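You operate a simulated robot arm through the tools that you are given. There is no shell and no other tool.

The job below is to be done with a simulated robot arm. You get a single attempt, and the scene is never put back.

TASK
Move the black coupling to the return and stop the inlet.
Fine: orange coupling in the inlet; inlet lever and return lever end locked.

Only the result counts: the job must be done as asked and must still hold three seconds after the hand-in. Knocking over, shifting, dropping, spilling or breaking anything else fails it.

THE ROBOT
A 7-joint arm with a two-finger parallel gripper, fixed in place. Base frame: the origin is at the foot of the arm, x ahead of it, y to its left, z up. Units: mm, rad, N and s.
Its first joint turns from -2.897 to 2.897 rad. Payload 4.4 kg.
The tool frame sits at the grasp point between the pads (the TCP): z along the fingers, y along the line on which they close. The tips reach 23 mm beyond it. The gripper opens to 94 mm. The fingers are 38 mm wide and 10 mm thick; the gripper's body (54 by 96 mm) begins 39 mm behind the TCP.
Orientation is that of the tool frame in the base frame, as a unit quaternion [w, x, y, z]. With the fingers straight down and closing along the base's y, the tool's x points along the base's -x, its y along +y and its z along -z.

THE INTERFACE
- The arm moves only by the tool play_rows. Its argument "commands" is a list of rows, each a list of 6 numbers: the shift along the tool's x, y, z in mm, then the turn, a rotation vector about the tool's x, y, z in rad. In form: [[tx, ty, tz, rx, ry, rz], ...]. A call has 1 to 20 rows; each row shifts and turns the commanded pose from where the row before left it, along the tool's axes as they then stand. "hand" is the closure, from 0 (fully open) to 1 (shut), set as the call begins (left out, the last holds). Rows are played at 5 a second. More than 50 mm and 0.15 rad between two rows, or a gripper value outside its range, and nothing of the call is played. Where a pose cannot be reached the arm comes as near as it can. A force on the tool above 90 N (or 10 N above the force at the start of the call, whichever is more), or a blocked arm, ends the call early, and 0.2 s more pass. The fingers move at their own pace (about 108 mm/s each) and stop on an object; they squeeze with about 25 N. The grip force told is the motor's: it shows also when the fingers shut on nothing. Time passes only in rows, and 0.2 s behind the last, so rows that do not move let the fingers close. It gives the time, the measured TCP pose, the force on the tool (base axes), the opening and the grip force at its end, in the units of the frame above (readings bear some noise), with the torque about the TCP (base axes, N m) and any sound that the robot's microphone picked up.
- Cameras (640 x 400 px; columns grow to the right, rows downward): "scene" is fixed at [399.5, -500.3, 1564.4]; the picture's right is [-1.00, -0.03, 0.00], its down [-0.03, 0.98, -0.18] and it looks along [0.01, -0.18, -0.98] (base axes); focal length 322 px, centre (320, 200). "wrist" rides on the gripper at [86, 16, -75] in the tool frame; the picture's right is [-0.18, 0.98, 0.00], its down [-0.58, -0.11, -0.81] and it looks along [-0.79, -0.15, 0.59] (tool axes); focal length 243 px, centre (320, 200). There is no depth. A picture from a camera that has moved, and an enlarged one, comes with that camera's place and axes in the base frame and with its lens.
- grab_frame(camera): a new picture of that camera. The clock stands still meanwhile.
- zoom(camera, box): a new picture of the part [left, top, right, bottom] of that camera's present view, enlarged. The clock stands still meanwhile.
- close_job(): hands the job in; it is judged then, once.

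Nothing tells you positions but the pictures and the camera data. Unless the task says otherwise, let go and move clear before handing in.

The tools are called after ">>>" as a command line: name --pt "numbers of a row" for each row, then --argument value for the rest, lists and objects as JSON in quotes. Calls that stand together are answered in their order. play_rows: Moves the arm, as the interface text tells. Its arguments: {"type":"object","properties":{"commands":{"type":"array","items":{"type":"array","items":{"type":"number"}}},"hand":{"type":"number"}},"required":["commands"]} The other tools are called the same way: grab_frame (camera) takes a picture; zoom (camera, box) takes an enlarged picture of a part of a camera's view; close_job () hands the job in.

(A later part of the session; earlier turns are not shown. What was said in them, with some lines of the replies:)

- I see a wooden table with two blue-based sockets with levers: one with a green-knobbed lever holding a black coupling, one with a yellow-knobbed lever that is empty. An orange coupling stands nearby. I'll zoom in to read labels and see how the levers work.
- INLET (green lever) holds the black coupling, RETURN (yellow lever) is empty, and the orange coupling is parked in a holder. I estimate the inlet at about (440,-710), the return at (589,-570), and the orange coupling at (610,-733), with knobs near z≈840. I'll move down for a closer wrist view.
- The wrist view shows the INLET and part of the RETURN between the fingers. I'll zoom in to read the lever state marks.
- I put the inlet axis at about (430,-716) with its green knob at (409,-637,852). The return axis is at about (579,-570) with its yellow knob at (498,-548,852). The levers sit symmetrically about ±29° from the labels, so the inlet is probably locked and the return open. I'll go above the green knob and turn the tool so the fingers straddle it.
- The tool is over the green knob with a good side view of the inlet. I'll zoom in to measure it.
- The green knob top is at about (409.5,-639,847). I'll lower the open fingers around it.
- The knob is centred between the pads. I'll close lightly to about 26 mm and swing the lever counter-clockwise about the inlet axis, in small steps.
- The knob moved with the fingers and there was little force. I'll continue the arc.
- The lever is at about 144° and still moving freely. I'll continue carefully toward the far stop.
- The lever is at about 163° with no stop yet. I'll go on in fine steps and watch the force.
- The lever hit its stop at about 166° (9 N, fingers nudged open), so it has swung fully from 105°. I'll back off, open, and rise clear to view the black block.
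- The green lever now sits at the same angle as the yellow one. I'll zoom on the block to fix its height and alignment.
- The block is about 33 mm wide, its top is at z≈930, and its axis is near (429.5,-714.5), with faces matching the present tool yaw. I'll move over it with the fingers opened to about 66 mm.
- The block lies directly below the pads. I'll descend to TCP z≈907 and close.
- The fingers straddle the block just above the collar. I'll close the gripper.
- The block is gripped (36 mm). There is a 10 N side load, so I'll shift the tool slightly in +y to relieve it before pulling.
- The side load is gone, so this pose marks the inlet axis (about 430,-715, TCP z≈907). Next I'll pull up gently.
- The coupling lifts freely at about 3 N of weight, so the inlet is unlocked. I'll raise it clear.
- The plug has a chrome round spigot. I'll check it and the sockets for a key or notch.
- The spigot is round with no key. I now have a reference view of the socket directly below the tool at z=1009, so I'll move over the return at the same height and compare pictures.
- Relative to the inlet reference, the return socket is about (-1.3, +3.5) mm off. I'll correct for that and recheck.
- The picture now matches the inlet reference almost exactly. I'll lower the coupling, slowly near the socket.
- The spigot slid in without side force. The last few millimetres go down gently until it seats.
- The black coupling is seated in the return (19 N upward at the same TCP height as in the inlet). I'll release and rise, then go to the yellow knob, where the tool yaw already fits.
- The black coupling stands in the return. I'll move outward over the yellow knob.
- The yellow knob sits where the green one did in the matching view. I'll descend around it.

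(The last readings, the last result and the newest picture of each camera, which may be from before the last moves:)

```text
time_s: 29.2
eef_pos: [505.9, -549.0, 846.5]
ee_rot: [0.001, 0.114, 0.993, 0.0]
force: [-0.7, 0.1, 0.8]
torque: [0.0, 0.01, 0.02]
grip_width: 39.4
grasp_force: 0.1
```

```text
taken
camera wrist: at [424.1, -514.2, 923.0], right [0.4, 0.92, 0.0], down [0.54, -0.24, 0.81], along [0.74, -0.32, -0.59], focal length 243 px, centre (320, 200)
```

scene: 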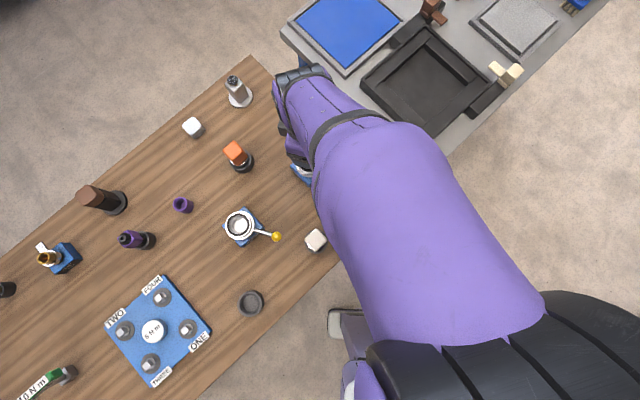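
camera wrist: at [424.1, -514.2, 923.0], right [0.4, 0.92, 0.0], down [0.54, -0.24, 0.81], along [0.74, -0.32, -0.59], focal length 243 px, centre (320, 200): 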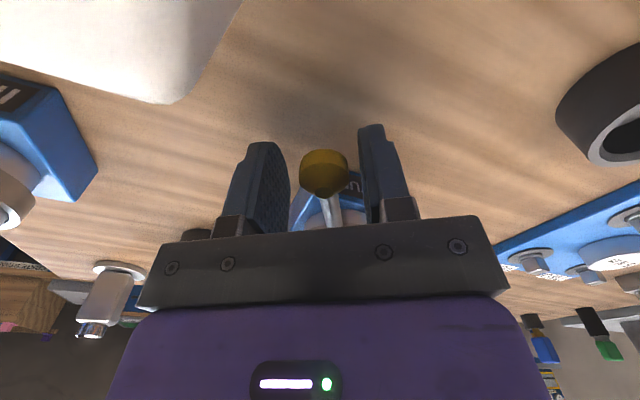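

The yellow knob is centred between the pads. I'll close lightly and swing clockwise about the return axis.

>>> play_rows --pt "0 0 0 0 0 0" --pt "0 0 0 0 0 0" --pt "-0.1 3.9 0 0 0 0.05" --pt "-0.2 5.4 0 0 0 0.07" --pt "-0.2 5.4 0 0 0 0.07" --pt "-0.2 5.4 0 0 0 0.07" --pt "-0.2 5.4 0 0 0 0.07" --pt "-0.2 5.4 0 0 0 0.07" --pt "0 0 0 0 0 0" --hand 0.72

>>> grab_frame --camera "wrist"

```text
time_s: 31.2
eef_pos: [516.5, -519.0, 849.0]
ee_rot: [0.0, 0.31, 0.951, 0.001]
force: [-0.1, -0.3, -0.6]
torque: [0.04, 0.01, 0.0]
grip_width: 26.5
grasp_force: 0.1
```

```text
taken
camera wrist: at [456.6, -456.3, 924.3], right [0.73, 0.69, 0.0], down [0.41, -0.43, 0.81], along [0.55, -0.59, -0.59], focal length 243 px, centre (320, 200)
```

wrist: 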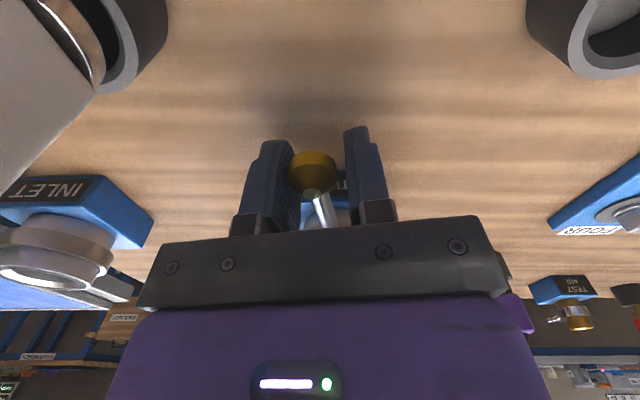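

The lever is following. I'll continue toward the lock stop.

>>> play_rows --pt "-0.2 5.4 0 0 0 0.07" --pt "-0.2 5.4 0 0 0 0.07" --pt "-0.2 5.4 0 0 0 0.07" --pt "-0.2 5.4 0 0 0 0.07" --pt "-0.2 5.4 0 0 0 0.07" --pt "-0.2 5.4 0 0 0 0.07" --pt "-0.2 5.4 0 0 0 0.07" --pt "-0.2 5.4 0 0 0 0.07" --pt "0 0 0 0 0 0"

>>> grab_frame --camera "wrist"

```text
time_s: 33.2
eef_pos: [551.0, -491.6, 849.8]
ee_rot: [-0.001, 0.559, 0.829, 0.0]
force: [-0.4, -0.4, 0.8]
torque: [0.02, 0.0, 0.0]
grip_width: 26.3
grasp_force: 1.1
```

```text
taken
camera wrist: at [534.2, -407.5, 924.0], right [0.98, 0.19, 0.0], down [0.12, -0.58, 0.81], along [0.16, -0.79, -0.59], focal length 243 px, centre (320, 200)
```

wrist: 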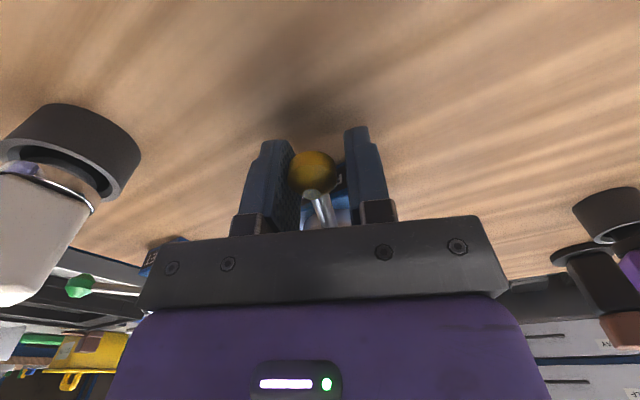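

The lever is at about 110° with no stop felt yet. I'll go on in fine steps.

>>> play_rows --pt "0 2.4 0 0 0 0.03" --pt "0 2.4 0 0 0 0.03" --pt "0 2.4 0 0 0 0.03" --pt "0 0 0 0 0 0"

>>> grab_frame --camera "wrist"

```text
time_s: 34.2
eef_pos: [558.1, -489.0, 847.9]
ee_rot: [0.0, 0.597, 0.802, 0.0]
force: [0.2, 0.1, 0.9]
torque: [0.0, -0.01, 0.0]
grip_width: 26.1
grasp_force: 0.1
```

```text
taken
camera wrist: at [548.4, -403.6, 923.5], right [0.99, 0.11, 0.0], down [0.06, -0.59, 0.81], along [0.09, -0.8, -0.59], focal length 243 px, centre (320, 200)
```

wrist: 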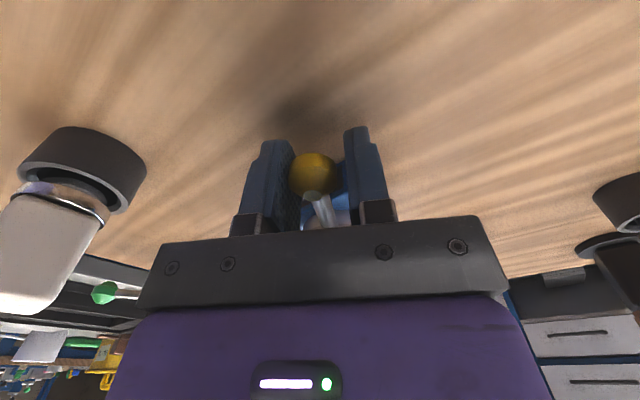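

>>> play_rows --pt "0 2.4 0 0 0 0.03" --pt "0 2.4 0 0 0 0.03" --pt "0 0 0 0 0 0"

>>> grab_frame --camera "wrist"

```text
time_s: 35.0
eef_pos: [562.1, -490.7, 848.8]
ee_rot: [0.0, 0.621, 0.783, -0.001]
force: [-2.7, -0.8, 1.0]
torque: [0.01, 0.0, 0.01]
grip_width: 27.3
grasp_force: 0.9
```

```text
taken
camera wrist: at [558.1, -402.6, 923.6], right [1.0, 0.05, 0.0], down [0.03, -0.59, 0.81], along [0.04, -0.81, -0.59], focal length 243 px, centre (320, 200)
```

wrist: 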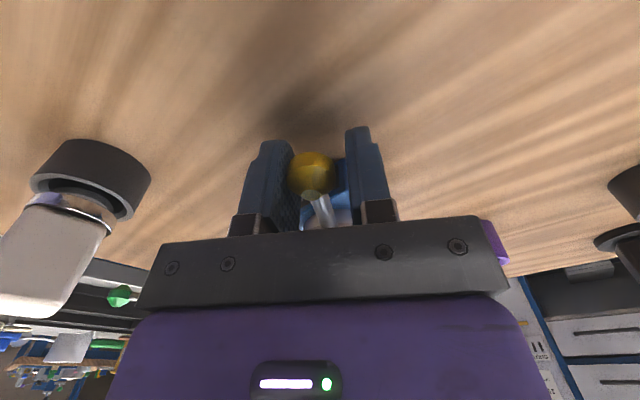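

Resistance is starting at the stop. One more small push will make sure it is fully over.

>>> play_rows --pt "0 2.0 0 0 0 0.025" --pt "0 2.0 0 0 0 0.0" --pt "0 0 0 0 0 0"

>>> grab_frame --camera "wrist"

```text
time_s: 35.8
eef_pos: [564.4, -489.6, 849.1]
ee_rot: [0.0, 0.631, 0.776, 0.0]
force: [-10.3, -6.1, 2.6]
torque: [-0.01, 0.04, 0.14]
grip_width: 31.7
grasp_force: 5.5
```

```text
taken
camera wrist: at [562.8, -401.7, 923.3], right [1.0, 0.02, 0.0], down [0.01, -0.59, 0.81], along [0.02, -0.81, -0.59], focal length 243 px, centre (320, 200)
```

wrist: 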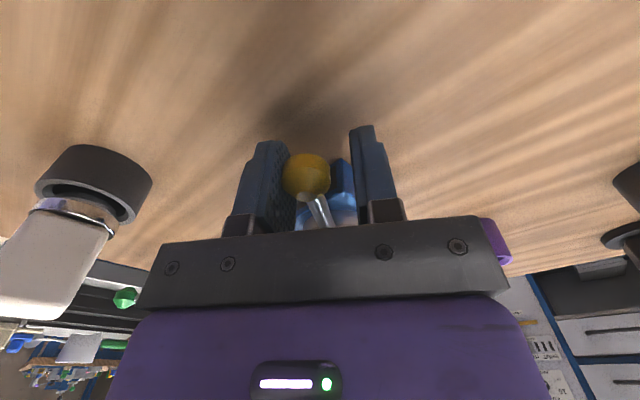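

The return lever is at its stop (12 N, about 103–105°, matching the inlet's original locked position). I'll back off, open, rise, and check it.

>>> play_rows --pt "0 -4 0 0 0 0" --pt "0 0 0 0 0 0" --pt "0 0 -40 0 0 0" --pt "0 0 -45 0 0 0" --pt "0 0 -45 0 0 0" --pt "0 0 -25 0 0 0" --pt "0 0 0 0 0 0" --hand 0.5

>>> grab_frame --camera "wrist"

>>> grab_frame --camera "scene"

```text
time_s: 37.4
eef_pos: [563.2, -488.7, 1005.1]
ee_rot: [0.0, 0.63, 0.776, 0.0]
force: [0.4, 0.1, -0.2]
torque: [-0.01, 0.0, -0.02]
grip_width: 46.8
grasp_force: 0.1
```

```text
taken
camera wrist: at [561.9, -402.6, 1079.9], right [1.0, 0.02, 0.0], down [0.01, -0.59, 0.81], along [0.02, -0.81, -0.59], focal length 243 px, centre (320, 200)
```

wrist: 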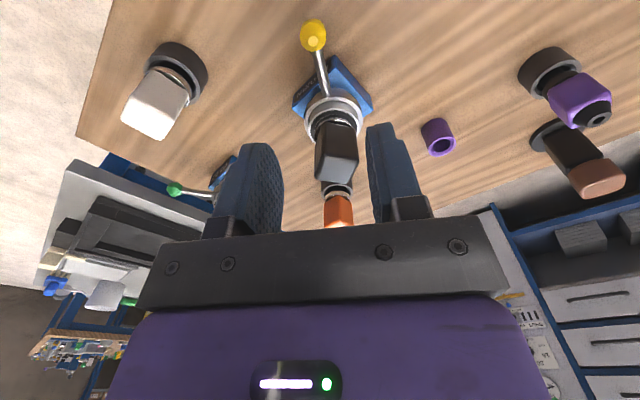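

```text
taken
```

scene: 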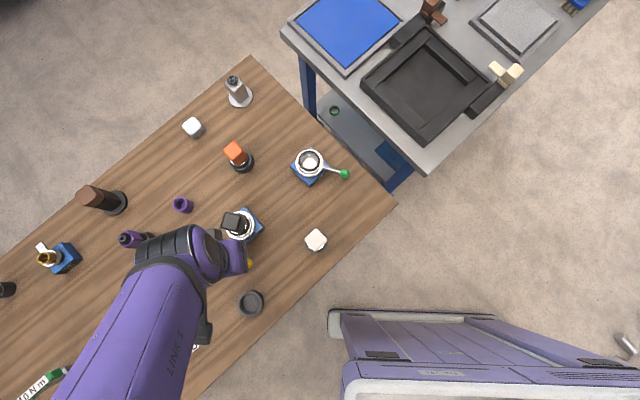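

The return lever looks over. I'll zoom on it and on the orange coupling.

>>> zoom --camera "wrist" --box '[270, 10, 400, 190]'

>>> zoom --camera "scene" --box '[210, 130, 270, 180]'

>>> zoom --camera "scene" --box '[285, 135, 365, 210]'

```text
2.22 times, centred on (335, 100) of wrist
camera zoom: at [561.9, -402.6, 1079.9], right [1.0, 0.02, 0.0], down [0.01, -0.59, 0.81], along [0.02, -0.81, -0.59], focal length 539 px, centre (287, 422)
```

zoom: 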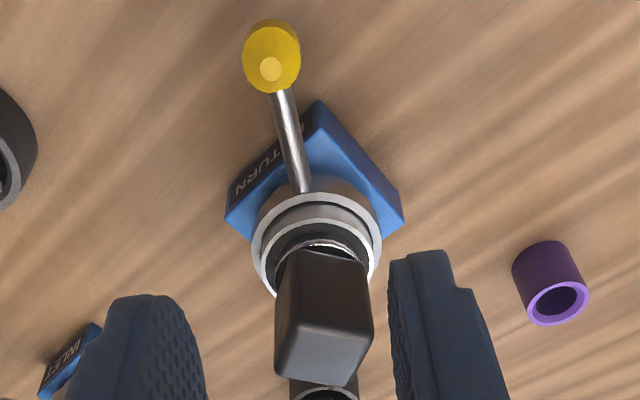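

```text
8.00 times, centred on (240, 155) of scene
camera zoom: at [399.5, -500.3, 1564.4], right [-1.0, -0.03, 0.0], down [-0.03, 0.98, -0.18], along [0.01, -0.18, -0.98], focal length 2574 px, centre (960, 560)
```

zoom: 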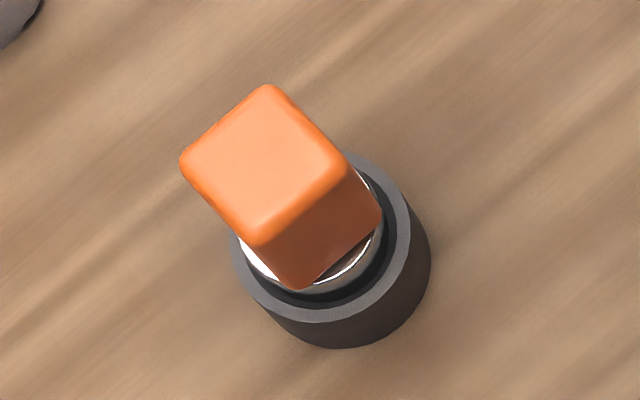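

```text
5.33 times, centred on (325, 172) of scene
camera zoom: at [399.5, -500.3, 1564.4], right [-1.0, -0.03, 0.0], down [-0.03, 0.98, -0.18], along [0.01, -0.18, -0.98], focal length 1716 px, centre (293, 347)
```

zoom: 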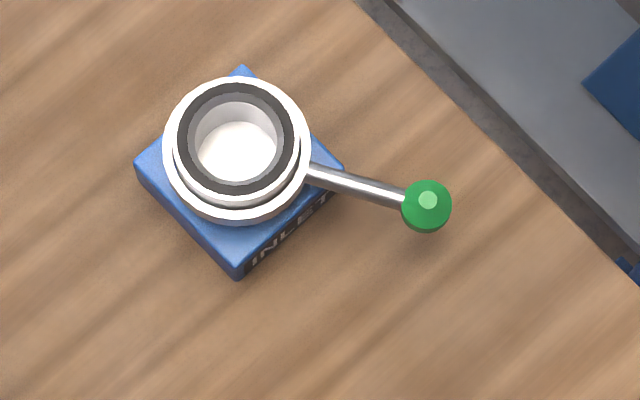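

The return lever rests at about 105°, matching the inlet's original locked angle, with the black coupling in it. The orange block is near (595,-727), turned about 43°. I'll turn the tool to match and take a viewing pose short of it.

>>> play_rows --pt "0 0 0 0 0 -0.136" --pt "0 0 0 0 0 -0.136" --pt "0 0 0 0 0 -0.136" --pt "0 0 0 0 0 -0.136" --pt "-29.15 -34.7 0 0 0 0" --pt "-29.15 -34.7 0 0 0 0" --pt "-29.15 -34.7 0 0 0 0" --pt "-29.15 -34.7 0 0 0 0" --pt "0 0 0 0 0 0" --pt "0 0 0 0 0 0" --hand 0.3

>>> grab_frame --camera "wrist"

>>> zoom --camera "wrist" --box '[270, 30, 390, 210]'

```text
time_s: 39.6
eef_pos: [539.3, -669.7, 1001.4]
ee_rot: [0.0, 0.398, 0.917, 0.001]
force: [-0.1, -1.0, -0.5]
torque: [-0.01, -0.02, -0.04]
grip_width: 65.7
grasp_force: 0.0
```

```text
taken
camera wrist: at [492.3, -596.1, 1076.7], right [0.84, 0.54, 0.0], down [0.32, -0.5, 0.81], along [0.43, -0.68, -0.59], focal length 243 px, centre (320, 200)
```

wrist: 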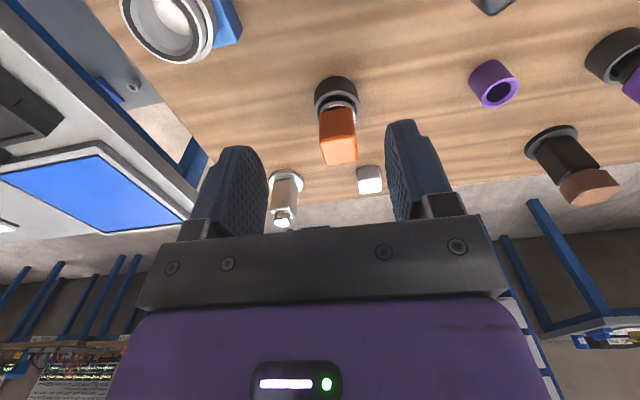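

```text
2.22 times, centred on (330, 120) of wrist
camera zoom: at [492.3, -596.1, 1076.7], right [0.84, 0.54, 0.0], down [0.32, -0.5, 0.81], along [0.43, -0.68, -0.59], focal length 539 px, centre (298, 378)
```

zoom: 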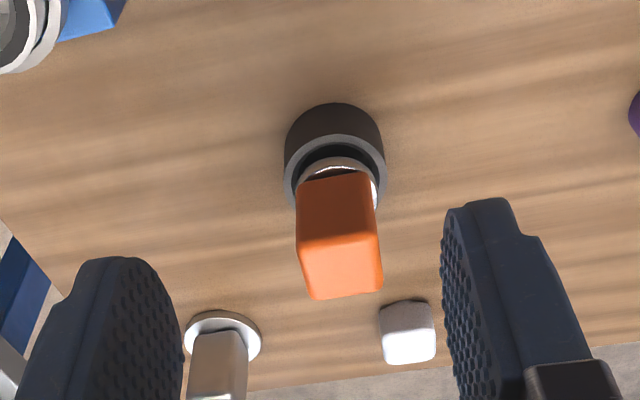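

I estimate the orange block's axis at about (595,-724) with its top near z≈900. I'll hover above it to compare with the views I had over the black block.

>>> play_rows --pt "-38.9 1.8 0 0 0 0" --pt "-38.8 1.9 0 0 0 0" --pt "0 0 20 0 0 0" --pt "0 0 0 0 0 0" --pt "0 0 0 0 0 0"

>>> grab_frame --camera "wrist"

>>> zoom --camera "wrist" --box '[280, 0, 380, 120]'

```text
time_s: 40.8
eef_pos: [595.6, -723.4, 983.6]
ee_rot: [0.0, 0.399, 0.917, 0.0]
force: [0.2, 0.1, -0.2]
torque: [0.04, 0.05, -0.01]
grip_width: 65.6
grasp_force: 0.0
```

```text
taken
camera wrist: at [549.0, -650.3, 1057.7], right [0.84, 0.54, 0.0], down [0.32, -0.5, 0.81], along [0.43, -0.68, -0.59], focal length 243 px, centre (320, 200)
```

wrist: 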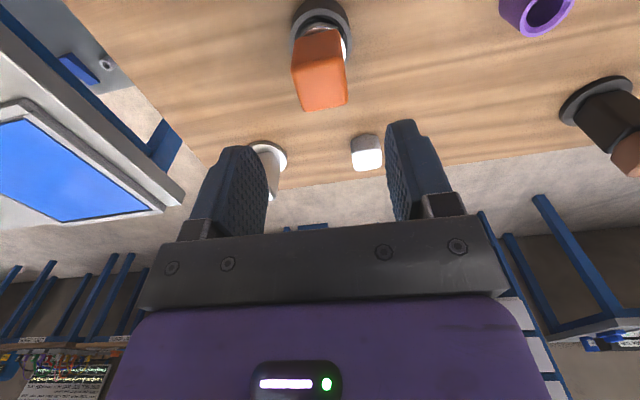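

```text
3.33 times, centred on (330, 60) of wrist
camera zoom: at [549.0, -650.3, 1057.7], right [0.84, 0.54, 0.0], down [0.32, -0.5, 0.81], along [0.43, -0.68, -0.59], focal length 809 px, centre (287, 667)
```

zoom: 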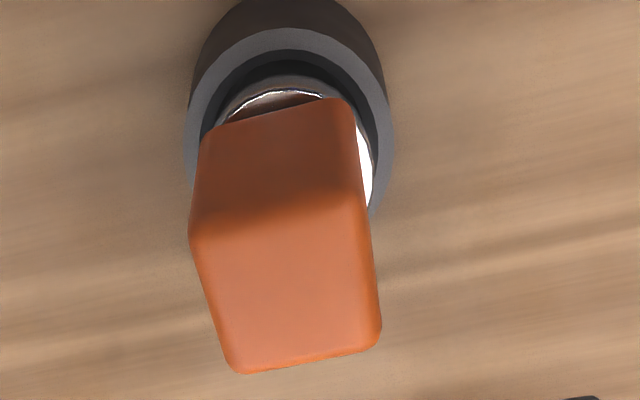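

The block is directly below the pads with its top at z≈900, and the yaw is aligned. I'll descend part way and recheck.

>>> play_rows --pt "0 1 30 0 0 0" --pt "0 0 30 0 0 0" --pt "0 0 12 0 0 0" --pt "0 0 0 0 0 0"

>>> grab_frame --camera "wrist"

```text
time_s: 41.8
eef_pos: [597.7, -723.3, 911.7]
ee_rot: [0.0, 0.399, 0.917, -0.001]
force: [-0.1, -0.1, 0.1]
torque: [0.05, 0.0, 0.01]
grip_width: 65.5
grasp_force: 0.2
```

```text
taken
camera wrist: at [549.9, -649.5, 986.9], right [0.84, 0.54, 0.0], down [0.32, -0.5, 0.81], along [0.43, -0.68, -0.59], focal length 243 px, centre (320, 200)
```

wrist: 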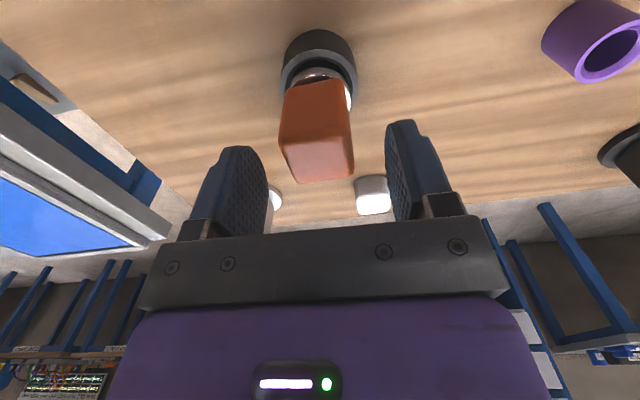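

All consistent. I'll descend the rest of the way to TCP z≈876.

>>> play_rows --pt "0 0 15 0 0 0" --pt "0 0 12 0 0 0" --pt "0 0 8 0 0 0" --pt "0 0 0 0 0 0"

>>> grab_frame --camera "wrist"

```text
time_s: 42.8
eef_pos: [596.8, -722.1, 876.2]
ee_rot: [0.0, 0.398, 0.917, 0.0]
force: [0.0, -0.4, 0.1]
torque: [-0.02, 0.02, 0.02]
grip_width: 66.0
grasp_force: 0.0
```

```text
taken
camera wrist: at [549.5, -649.1, 950.9], right [0.84, 0.54, 0.0], down [0.32, -0.5, 0.81], along [0.43, -0.68, -0.59], focal length 243 px, centre (320, 200)
```

wrist: 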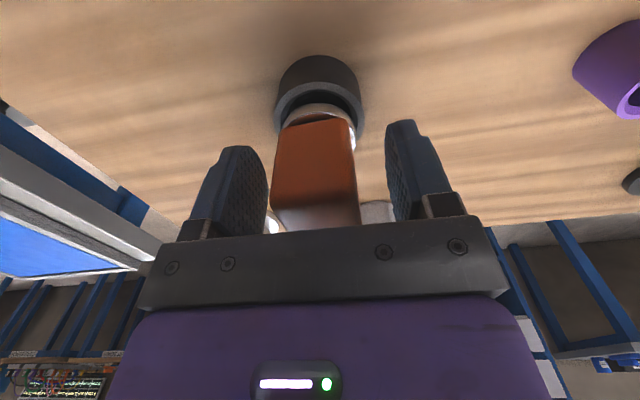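

The grip height matches the black one. Before closing, I'll measure the gaps so the holder isn't pushed sideways.

>>> zoom --camera "wrist" --box '[210, 100, 430, 240]'

```text
2.86 times, centred on (320, 170) of wrist
camera zoom: at [549.5, -649.1, 950.9], right [0.84, 0.54, 0.0], down [0.32, -0.5, 0.81], along [0.43, -0.68, -0.59], focal length 693 px, centre (320, 286)
```

zoom: 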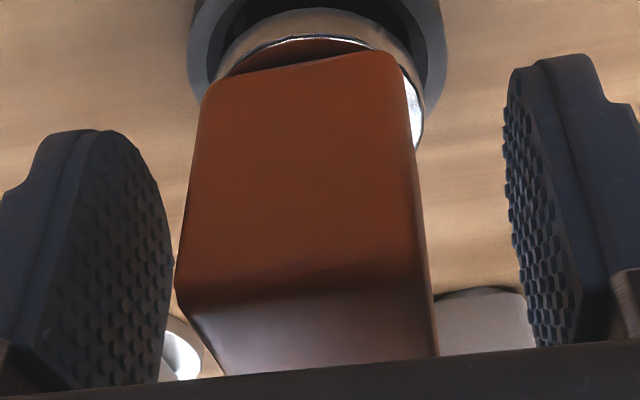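

By calculation the block is within 0.5 mm of the pads' centre. I'll close the gripper.

>>> play_rows --pt "0 0 0 0 0 0" --pt "0 0 0 0 0 0" --pt "0 0 0 0 0 0" --hand 1

>>> grab_frame --camera "wrist"

```text
time_s: 43.6
eef_pos: [596.3, -722.0, 877.4]
ee_rot: [0.0, 0.399, 0.917, 0.001]
force: [-1.0, -1.0, 0.4]
torque: [-0.09, 0.05, -0.02]
grip_width: 35.9
grasp_force: 25.0
```

```text
taken
camera wrist: at [549.4, -649.2, 951.1], right [0.84, 0.54, 0.0], down [0.32, -0.5, 0.81], along [0.43, -0.68, -0.59], focal length 243 px, centre (320, 200)
```

wrist: 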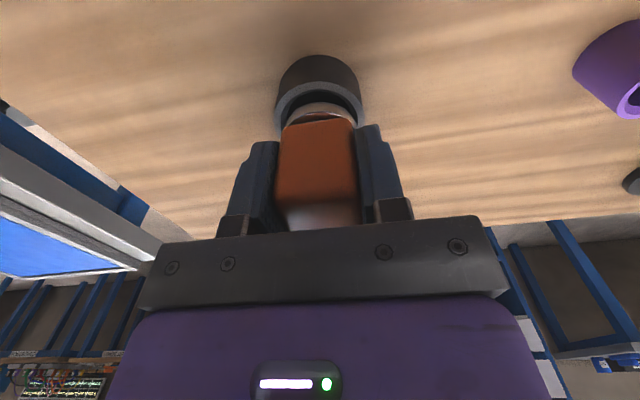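

Gripped at 35.9 mm with no side load. I'll lift slowly out of the holder.

>>> play_rows --pt "0 0 -4 0 0 0" --pt "0 0 -5 0 0 0" --pt "0 0 -6 0 0 0" --pt "0 0 0 0 0 0"

>>> grab_frame --camera "wrist"

```text
time_s: 44.6
eef_pos: [595.8, -722.2, 890.9]
ee_rot: [0.001, 0.399, 0.917, 0.0]
force: [1.2, 0.3, -1.6]
torque: [0.01, 0.02, -0.01]
grip_width: 35.8
grasp_force: 25.0
```

```text
taken
camera wrist: at [549.2, -649.5, 966.2], right [0.84, 0.54, 0.0], down [0.32, -0.5, 0.81], along [0.43, -0.68, -0.59], focal length 243 px, centre (320, 200)
```

wrist: 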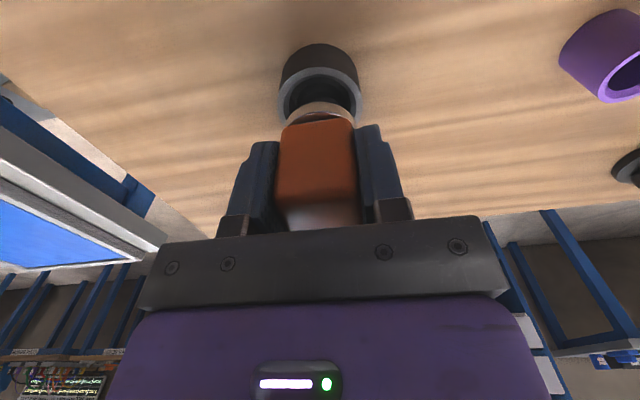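

It lifts free. I'll raise it, turn the tool back to the reference yaw, and carry it over the inlet.

>>> play_rows --pt "0 0 -18 0 0 0" --pt "0 0 -30 0 0 0" --pt "0 0 -35 0 0 0" --pt "0 0 -35 0 0 0" --pt "0 0 0 0 0 -0.148" --pt "0 0 0 0 0 -0.148" --pt "0 0 0 0 0 -0.148" --pt "0 0 0 0 0 -0.147" --pt "40.9 -7.7 0 0 0 0" --pt "40.9 -7.7 0 0 0 0" --pt "40.9 -7.7 0 0 0 0" --pt "40.9 -7.7 0 0 0 0" --pt "0 0 0 0 0 0" --pt "0 0 0 0 0 0"

>>> grab_frame --camera "wrist"

>>> zoom --camera "wrist" --box '[280, 0, 380, 90]'

>>> grab_frame --camera "scene"

```text
time_s: 47.6
eef_pos: [428.8, -715.4, 1011.7]
ee_rot: [0.0, 0.115, 0.993, 0.0]
force: [0.5, 0.9, -2.6]
torque: [0.0, 0.01, 0.0]
grip_width: 36.1
grasp_force: 25.3
```

```text
taken
camera wrist: at [347.6, -680.9, 1086.6], right [0.4, 0.92, 0.0], down [0.54, -0.24, 0.81], along [0.74, -0.33, -0.59], focal length 243 px, centre (320, 200)
```

wrist: 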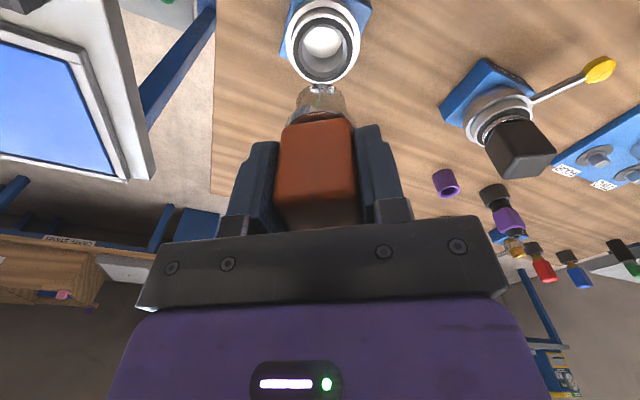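

```text
4.44 times, centred on (330, 45) of wrist
camera zoom: at [347.6, -680.9, 1086.6], right [0.4, 0.92, 0.0], down [0.54, -0.24, 0.81], along [0.74, -0.33, -0.59], focal length 1078 px, centre (276, 889)
```

zoom: 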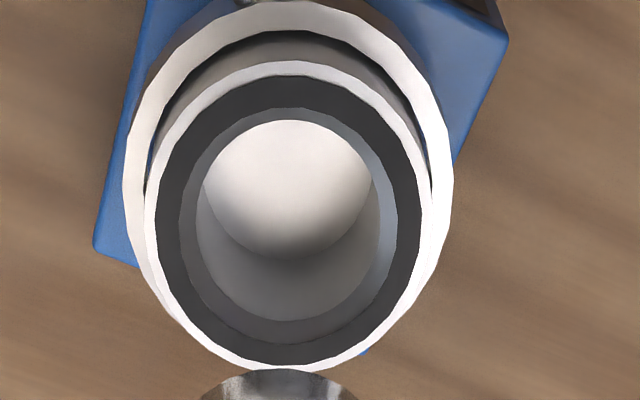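

```text
taken
```

scene: 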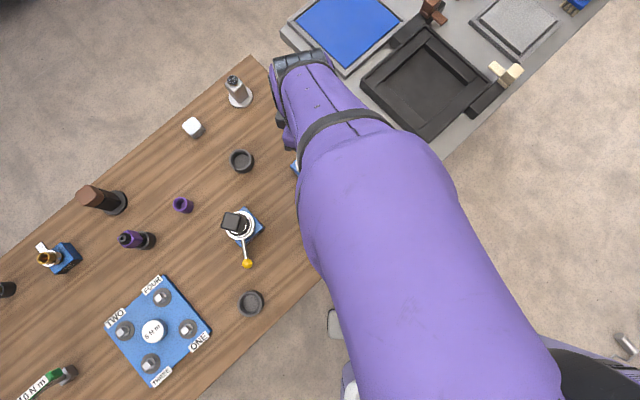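

The holder stayed put. The inlet is about 1.4 mm off to the right of the reference view, so I'll correct that and compare how the orange block sits in the grip with the black reference.

>>> play_rows --pt "-0.25 1.4 1 0 0 0" --pt "0 0 0 0 0 0" --pt "0 0 0 0 0 0"

>>> zoom --camera "wrist" --box '[270, 0, 390, 200]'

>>> zoom --camera "wrist" --box '[295, 70, 355, 125]'

>>> zoom --camera "wrist" --box '[280, 0, 380, 90]'

```text
time_s: 48.4
eef_pos: [427.2, -714.5, 1009.5]
ee_rot: [0.0, 0.115, 0.993, 0.0]
force: [0.2, 0.7, -2.0]
torque: [0.0, -0.01, 0.01]
grip_width: 35.9
grasp_force: 25.0
```

```text
2.00 times, centred on (330, 100) of wrist
camera zoom: at [348.5, -679.4, 1085.0], right [0.4, 0.92, 0.0], down [0.54, -0.24, 0.81], along [0.74, -0.32, -0.59], focal length 485 px, centre (300, 400)
```

zoom: 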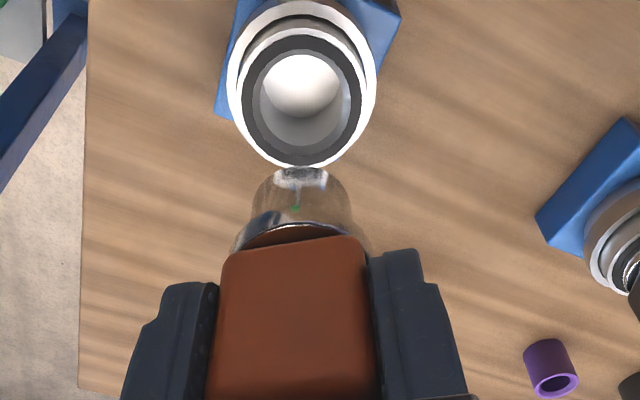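

```text
7.27 times, centred on (325, 98) of wrist
camera zoom: at [348.5, -679.4, 1085.0], right [0.4, 0.92, 0.0], down [0.54, -0.24, 0.81], along [0.74, -0.32, -0.59], focal length 1764 px, centre (284, 946)
```

zoom: 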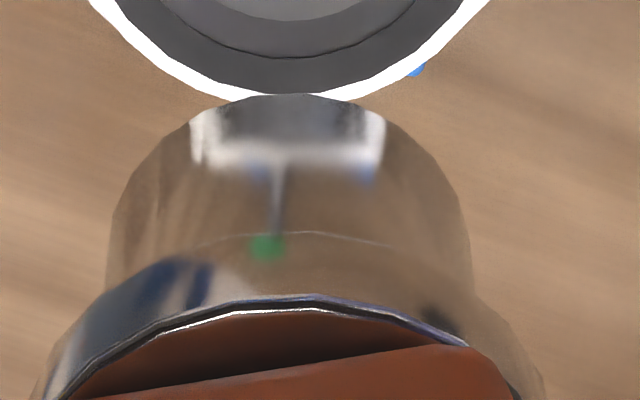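

```text
4.44 times, centred on (330, 45) of wrist
camera zoom: at [348.5, -679.4, 1085.0], right [0.4, 0.92, 0.0], down [0.54, -0.24, 0.81], along [0.74, -0.32, -0.59], focal length 1078 px, centre (276, 889)
```

zoom: 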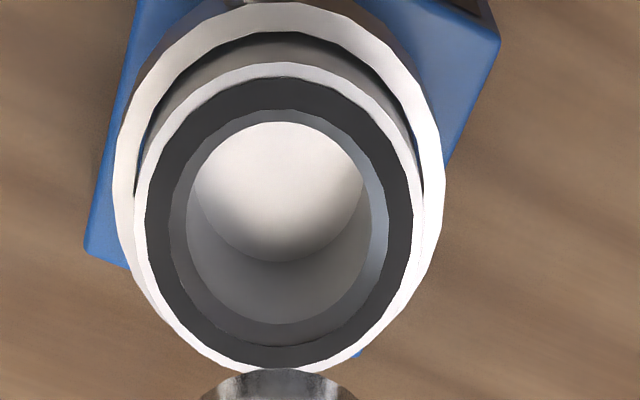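

The socket alignment now matches to within about 0.5 mm. The orange block may sit about 1 mm further from the camera in the grip than the black did, so I'll bias by 1 mm and lower to just above the socket to check that they are concentric.

>>> play_rows --pt "1 -0.4 30 0 0 0" --pt "0 0 20 0 0 0" --pt "0 0 12 0 0 0" --pt "0 0 0 0 0 0" --pt "0 0 0 0 0 0"

>>> zoom --camera "wrist" --box '[260, 20, 390, 140]'

```text
time_s: 49.6
eef_pos: [429.6, -714.9, 948.1]
ee_rot: [-0.001, 0.115, 0.993, 0.0]
force: [-0.3, 0.4, -2.5]
torque: [-0.02, -0.04, 0.02]
grip_width: 35.9
grasp_force: 24.9
```

```text
3.33 times, centred on (325, 80) of wrist
camera zoom: at [349.1, -680.9, 1023.0], right [0.4, 0.92, 0.0], down [0.54, -0.24, 0.81], along [0.74, -0.33, -0.59], focal length 809 px, centre (303, 600)
```

zoom: 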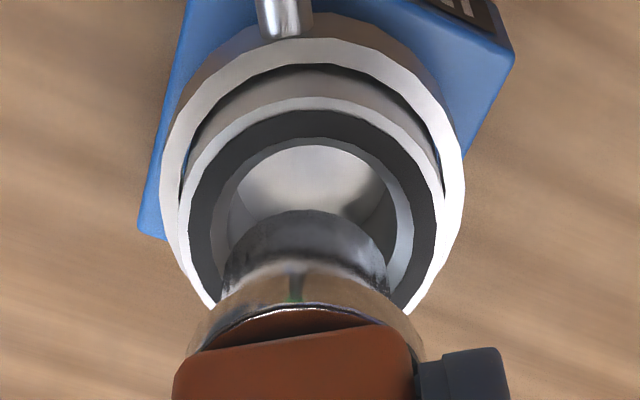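

The spigot looks slightly left of the socket by about 1.2 mm. I'll correct it, descend to the mouth, and look again.

>>> play_rows --pt "-0.2 1.1 0 0 0 0" --pt "0 0 8 0 0 0" --pt "0 0 6 0 0 0" --pt "0 0 0 0 0 0"

>>> zoom --camera "wrist" --box '[260, 20, 390, 140]'

```text
time_s: 50.6
eef_pos: [429.6, -714.2, 932.7]
ee_rot: [0.0, 0.115, 0.993, 0.0]
force: [-0.5, 0.0, -1.2]
torque: [-0.02, -0.03, -0.02]
grip_width: 35.9
grasp_force: 25.0
```

```text
3.33 times, centred on (325, 80) of wrist
camera zoom: at [350.1, -679.5, 1007.8], right [0.4, 0.92, 0.0], down [0.54, -0.24, 0.81], along [0.74, -0.33, -0.59], focal length 809 px, centre (303, 600)
```

zoom: 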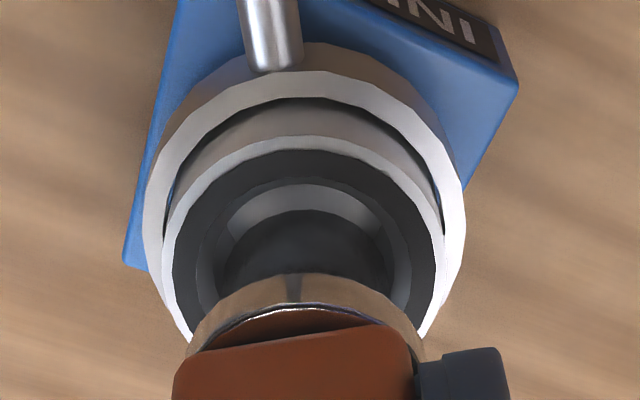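

The spigot is well centred now. I'll lower it slowly into the socket.

>>> play_rows --pt "0 0 4 0 0 0" --pt "0 0 4 0 0 0" --pt "0 0 4 0 0 0" --pt "0 0 4 0 0 0" --pt "0 0 3 0 0 0" --pt "0 0 0 0 0 0"

>>> zoom --camera "wrist" --box '[250, 20, 400, 140]'

```text
time_s: 52.0
eef_pos: [429.5, -712.7, 913.9]
ee_rot: [0.0, 0.115, 0.993, 0.0]
force: [0.3, -0.2, -1.8]
torque: [0.03, 0.0, 0.03]
grip_width: 35.9
grasp_force: 24.7
```

```text
3.33 times, centred on (325, 80) of wrist
camera zoom: at [349.0, -678.6, 988.1], right [0.4, 0.92, 0.0], down [0.54, -0.24, 0.81], along [0.74, -0.33, -0.59], focal length 809 px, centre (303, 600)
```

zoom: 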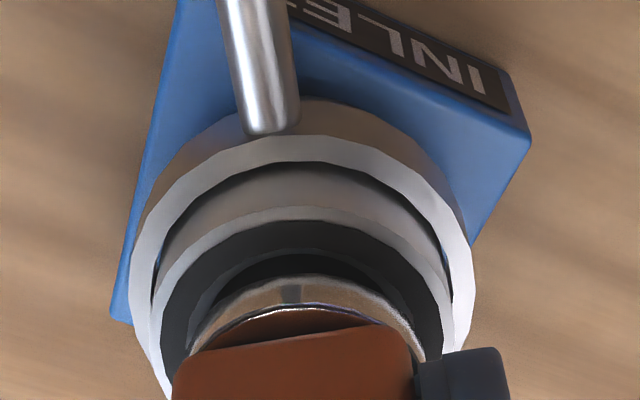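

No contact forces so far and the fit is concentric. I'll go on gently until it seats.

>>> play_rows --pt "0 0 2 0 0 0" --pt "0 0 2 0 0 0" --pt "0 0 1.5 0 0 0" --pt "0 0 1.5 0 0 0" --pt "0 0 0 0 0 0"

>>> zoom --camera "wrist" --box '[250, 20, 400, 140]'

```text
time_s: 53.2
eef_pos: [429.2, -712.9, 906.6]
ee_rot: [-0.001, 0.115, 0.993, -0.001]
force: [0.0, -0.5, -2.8]
torque: [0.02, 0.02, -0.03]
grip_width: 36.1
grasp_force: 25.4
```

```text
3.33 times, centred on (325, 80) of wrist
camera zoom: at [349.0, -678.6, 981.2], right [0.4, 0.92, 0.0], down [0.54, -0.24, 0.81], along [0.74, -0.33, -0.59], focal length 809 px, centre (303, 600)
```

zoom: 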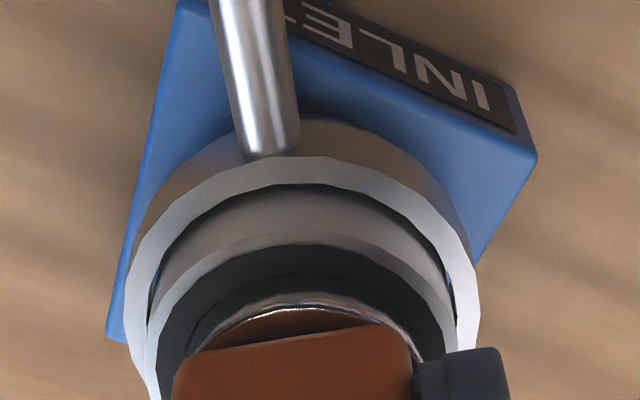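

It is nearly home with no contact yet. I'll continue in 1 mm steps.

>>> play_rows --pt "0 0 1 0 0 0" --pt "0 0 1 0 0 0" --pt "0 0 1 0 0 0" --pt "0 0 0 0 0 0"

```text
time_s: 54.2
eef_pos: [429.7, -714.2, 905.1]
ee_rot: [0.001, 0.115, 0.993, -0.001]
force: [-2.1, 1.9, 19.1]
torque: [0.2, -0.08, 0.02]
grip_width: 36.1
grasp_force: 25.0
```

It has seated (19 N upward, the same as the black coupling). I'll check the picture.

>>> zoom --camera "wrist" --box '[250, 20, 400, 140]'

>>> play_rows --pt "0 0 -1.5 0 0 0" --pt "0 0 0 0 0 0" --pt "0 0 0 0 0 0" --pt "0 0 -20 0 0 0" --pt "0 0 -40 0 0 0" --pt "0 0 -40 0 0 0" --pt "0 0 0 0 0 0" --hand 0.3

>>> grab_frame --camera "wrist"

```text
3.33 times, centred on (325, 80) of wrist
camera zoom: at [349.3, -679.0, 979.4], right [0.4, 0.92, 0.0], down [0.54, -0.24, 0.81], along [0.74, -0.33, -0.59], focal length 809 px, centre (303, 600)
```

zoom: 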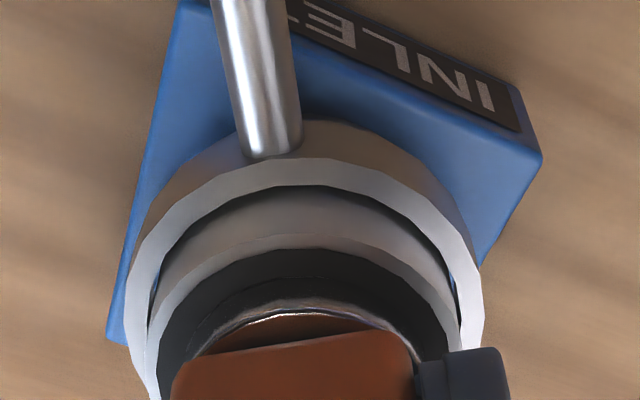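

```text
time_s: 55.8
eef_pos: [429.0, -713.9, 1005.6]
ee_rot: [0.001, 0.115, 0.993, 0.0]
force: [-0.2, 0.3, -0.4]
torque: [0.03, 0.01, -0.03]
grip_width: 66.1
grasp_force: 0.1
```

```text
taken
camera wrist: at [349.3, -678.2, 1079.8], right [0.4, 0.92, 0.0], down [0.54, -0.24, 0.81], along [0.74, -0.32, -0.59], focal length 243 px, centre (320, 200)
```

wrist: 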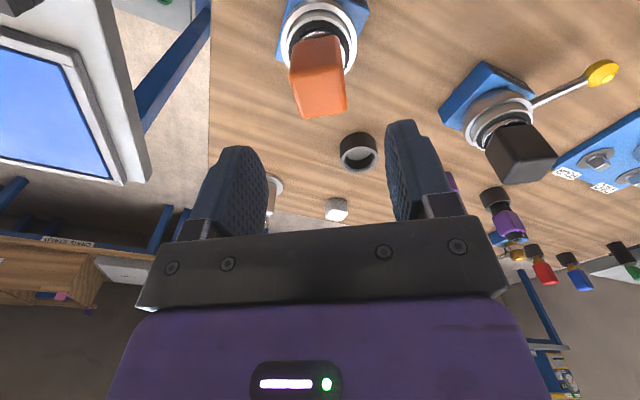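

The orange coupling stands in the inlet. I'll move out over the green knob.

>>> play_rows --pt "39 0 0 0 0 0" --pt "39 0 0 0 0 0" --pt "0 0 0 0 0 0" --pt "0 0 0 0 0 0" --hand 0.58

>>> zoom --camera "wrist" --box '[270, 10, 400, 190]'

```text
time_s: 56.8
eef_pos: [353.8, -698.4, 1004.8]
ee_rot: [0.0, 0.115, 0.993, 0.0]
force: [-1.0, -0.2, 0.2]
torque: [-0.01, -0.01, 0.01]
grip_width: 39.5
grasp_force: 0.1
```

```text
2.22 times, centred on (335, 100) of wrist
camera zoom: at [273.2, -662.1, 1080.2], right [0.4, 0.92, 0.0], down [0.54, -0.24, 0.81], along [0.74, -0.32, -0.59], focal length 539 px, centre (287, 422)
```

zoom: 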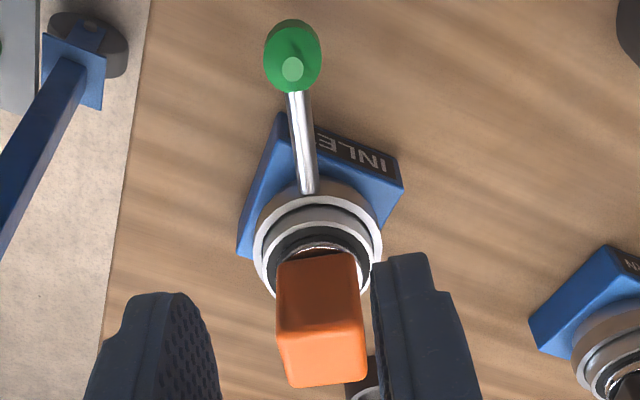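

The knob is 2 mm to the right, so I'll correct for that and descend around it.

>>> play_rows --pt "-1 1 40 0 0 0" --pt "-1 1 40 0 0 0" --pt "0 0 40 0 0 0" --pt "0 0 20 0 0 0" --pt "0 0 17 0 0 0" --pt "0 0 0 0 0 0"

>>> grab_frame --camera "wrist"

```text
time_s: 58.2
eef_pos: [356.2, -694.5, 849.9]
ee_rot: [0.001, 0.115, 0.993, 0.001]
force: [0.4, -0.3, 0.8]
torque: [-0.03, 0.02, -0.02]
grip_width: 39.4
grasp_force: 0.0
```

```text
taken
camera wrist: at [276.4, -660.4, 922.8], right [0.4, 0.92, 0.0], down [0.54, -0.24, 0.81], along [0.74, -0.33, -0.59], focal length 243 px, centre (320, 200)
```

wrist: 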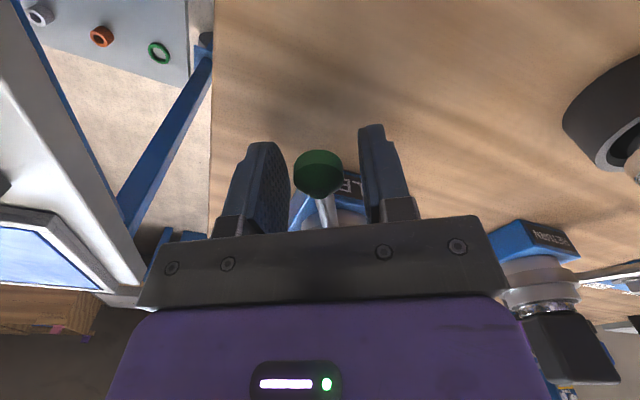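

The knob is between the pads. I'll close lightly and swing clockwise to lock.

>>> play_rows --pt "0 0 0 0 0 0" --pt "0 0 0 0 0 0" --pt "-0.1 3.9 0 0 0 0.05" --pt "-0.2 5.4 0 0 0 0.07" --pt "-0.2 5.4 0 0 0 0.07" --pt "-0.2 5.4 0 0 0 0.07" --pt "-0.2 5.4 0 0 0 0.07" --pt "-0.2 5.4 0 0 0 0.07" --pt "0 0 0 0 0 0" --hand 0.72

>>> grab_frame --camera "wrist"

```text
time_s: 60.2
eef_pos: [370.0, -665.9, 848.5]
ee_rot: [0.0, 0.31, 0.951, 0.0]
force: [0.3, 0.0, -0.9]
torque: [-0.01, 0.01, -0.04]
grip_width: 26.4
grasp_force: 0.0
```

```text
taken
camera wrist: at [309.6, -603.1, 923.5], right [0.73, 0.69, 0.0], down [0.41, -0.43, 0.81], along [0.55, -0.59, -0.59], focal length 243 px, centre (320, 200)
```

wrist: 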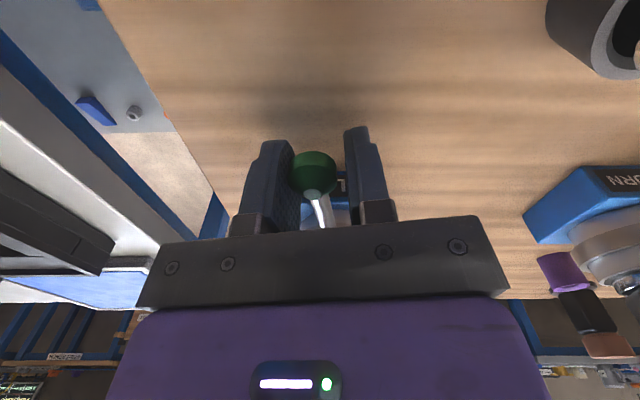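

The lever is following. I'll continue.

>>> play_rows --pt "-0.2 5.4 0 0 0 0.07" --pt "-0.2 5.4 0 0 0 0.07" --pt "-0.2 5.4 0 0 0 0.07" --pt "-0.2 5.4 0 0 0 0.07" --pt "-0.2 5.4 0 0 0 0.07" --pt "-0.2 5.4 0 0 0 0.07" --pt "-0.2 5.4 0 0 0 0.07" --pt "-0.2 5.4 0 0 0 0.07" --pt "0 2.4 0 0 0 0.03" --pt "0 2.4 0 0 0 0.03" --pt "0 0 0 0 0 0"

>>> grab_frame --camera "wrist"

```text
time_s: 62.6
eef_pos: [407.5, -638.5, 847.9]
ee_rot: [0.0, 0.585, 0.811, 0.0]
force: [0.8, 0.2, -0.3]
torque: [-0.01, 0.0, 0.0]
grip_width: 26.2
grasp_force: 0.1
```

```text
taken
camera wrist: at [395.7, -552.3, 923.0], right [0.99, 0.14, 0.0], down [0.08, -0.59, 0.81], along [0.11, -0.8, -0.59], focal length 243 px, centre (320, 200)
```

wrist: 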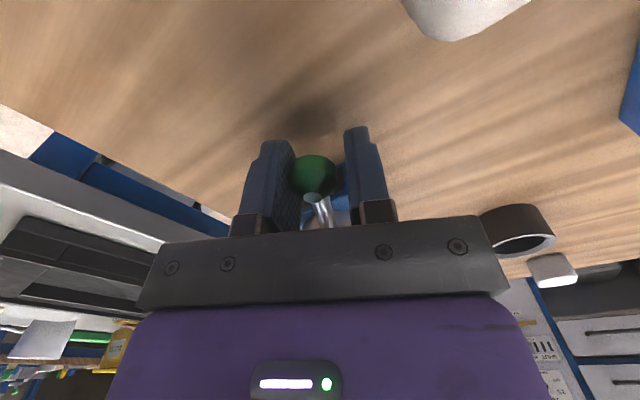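

The lever is near 106°. I'll make the final fine steps into the stop.

>>> play_rows --pt "0 2.4 0 0 0 0.03" --pt "0 2.4 0 0 0 0.03" --pt "0 2.4 0 0 0 0.03" --pt "0 0 0 0 0 0"

>>> grab_frame --camera "wrist"

```text
time_s: 63.6
eef_pos: [413.9, -636.8, 848.6]
ee_rot: [0.0, 0.622, 0.783, 0.0]
force: [-4.4, -2.3, 1.0]
torque: [-0.04, 0.01, 0.06]
grip_width: 28.5
grasp_force: 2.9
```

```text
taken
camera wrist: at [410.0, -549.3, 923.3], right [1.0, 0.05, 0.0], down [0.03, -0.59, 0.81], along [0.04, -0.81, -0.59], focal length 243 px, centre (320, 200)
```

wrist: 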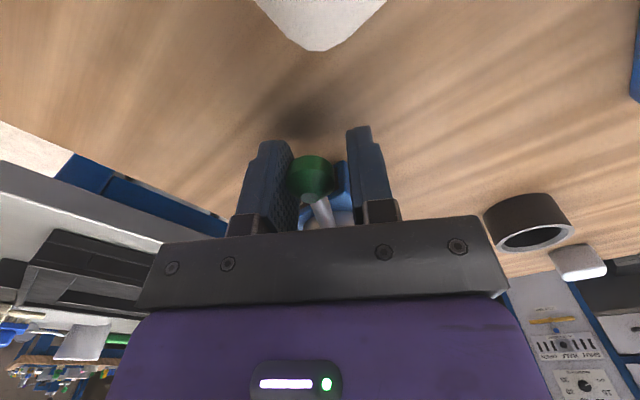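

The stop is being met at about 5 N. One more small push will match what I did on the return.

>>> play_rows --pt "0 2.0 0 0 0 0.01" --pt "0 1.5 0 0 0 0.0" --pt "0 0 0 0 0 0"

```text
time_s: 64.4
eef_pos: [417.3, -635.6, 848.3]
ee_rot: [0.0, 0.625, 0.781, 0.0]
force: [-17.1, -2.8, 2.6]
torque: [0.03, -0.02, 0.07]
grip_width: 33.8
grasp_force: 8.3
```

The stop is firm (17 N). I'll back off, open, and rise clear.

>>> play_rows --pt "0 -4 0 0 0 0" --pt "0 0 0 0 0 0" --pt "0 0 -40 0 0 0" --pt "0 0 -45 0 0 0" --pt "0 0 -45 0 0 0" --pt "0 0 -25 0 0 0" --pt "0 0 0 0 0 0" --hand 0.5

>>> zoom --camera "wrist" --box '[270, 10, 400, 190]'

>>> grab_frame --camera "wrist"

```text
time_s: 66.0
eef_pos: [412.8, -636.0, 1004.0]
ee_rot: [0.0, 0.625, 0.781, 0.0]
force: [0.0, 0.1, 0.7]
torque: [0.0, -0.02, -0.02]
grip_width: 46.7
grasp_force: 0.0
```

```text
2.22 times, centred on (335, 100) of wrist
camera zoom: at [409.3, -549.3, 1078.3], right [1.0, 0.04, 0.0], down [0.02, -0.59, 0.81], along [0.03, -0.81, -0.59], focal length 539 px, centre (287, 422)
```

zoom: 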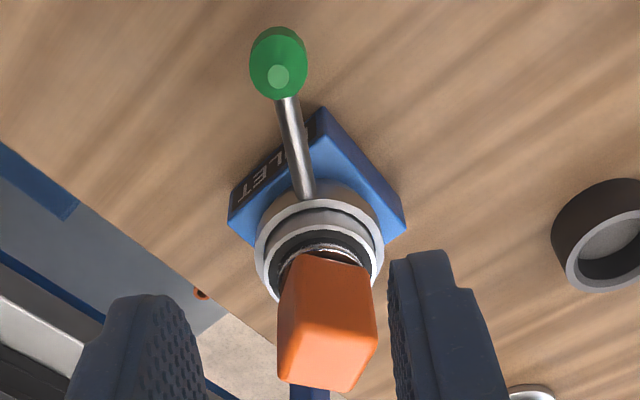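

```text
taken
camera wrist: at [409.3, -549.3, 1078.3], right [1.0, 0.04, 0.0], down [0.02, -0.59, 0.81], along [0.03, -0.81, -0.59], focal length 243 px, centre (320, 200)
```

wrist: 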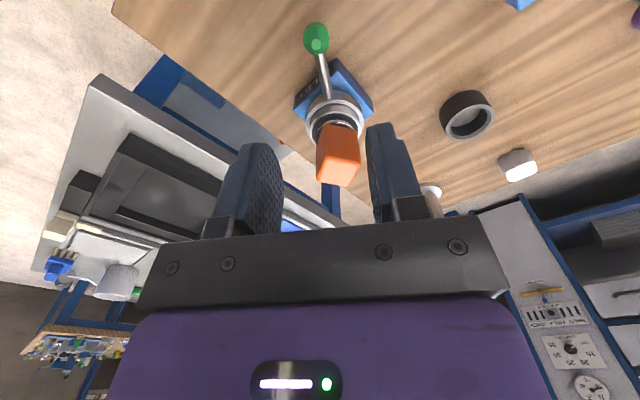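

The green lever is back at its original angle with the orange coupling seated. I'll retreat well clear and inspect the whole scene.

>>> play_rows --pt "29.5 -12.7 -31 0 0 0" --pt "29.5 -12.7 -31 0 0 0" --pt "29.5 -12.7 -31 0 0 0" --pt "29.5 -12.7 -31 0 0 0" --pt "29.5 -12.7 -31 0 0 0" --pt "29.5 -12.7 -31 0 0 0" --pt "0 0 0 0 0 0" --hand 0

>>> grab_frame --camera "scene"

>>> zoom --camera "scene" --box '[285, 135, 365, 210]'

>>> zoom --camera "scene" --box '[205, 200, 285, 275]'

```text
time_s: 67.6
eef_pos: [303.6, -479.7, 1191.6]
ee_rot: [0.0, 0.624, 0.782, 0.0]
force: [0.3, -0.1, 0.0]
torque: [0.02, -0.03, 0.01]
grip_width: 94.3
grasp_force: 0.0
```

```text
taken
```

scene: 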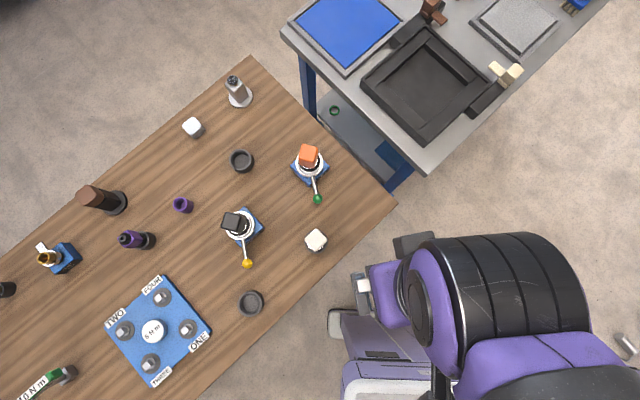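

```text
5.33 times, centred on (325, 172) of scene
camera zoom: at [399.5, -500.3, 1564.4], right [-1.0, -0.03, 0.0], down [-0.03, 0.98, -0.18], along [0.01, -0.18, -0.98], focal length 1716 px, centre (293, 347)
```

zoom: 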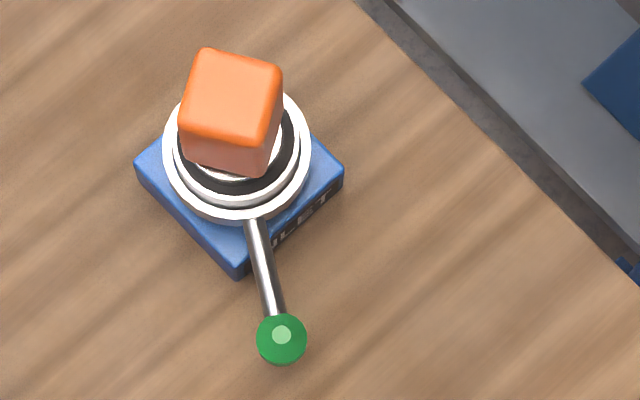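

```text
5.33 times, centred on (245, 238) of scene
camera zoom: at [399.5, -500.3, 1564.4], right [-1.0, -0.03, 0.0], down [-0.03, 0.98, -0.18], along [0.01, -0.18, -0.98], focal length 1716 px, centre (720, 0)
```

zoom: 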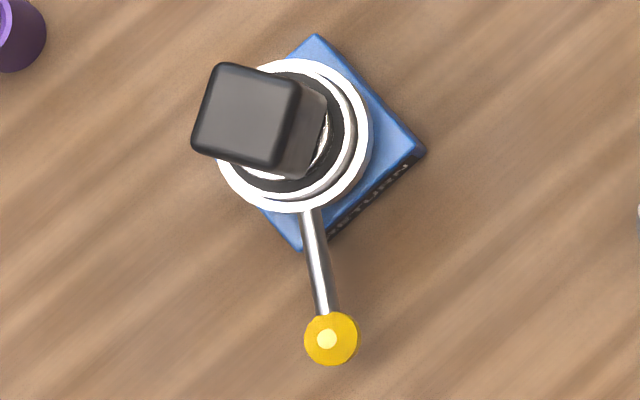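

Black is in the return and orange is in the inlet. The green lever is back on the exact pixel of its original locked position, the yellow one is at the matching angle, and nothing else has moved. I'm handing in.

>>> close_job

```text
The job is handed in.
```

The black coupling is now in the return and the orange coupling is in the inlet. Both levers are pushed to their stops, in what I take to be the locked position.

- **Couplings:** each one slid in without side force and met about 19 N upward when it seated. The black one had lifted freely from the inlet once the inlet lever was swung over.
- **Levers:** the inlet lever is back at the angle it had when it held the black coupling, and the return lever is at the matching angle. I heard no click and did not tug either coupling to test the lock, so "locked" rests on lever position and the firm stops.
- **Rest of the table:** in the last scene picture, nothing else had moved. The orange coupling's holder stayed in place. The gripper is open and clear.
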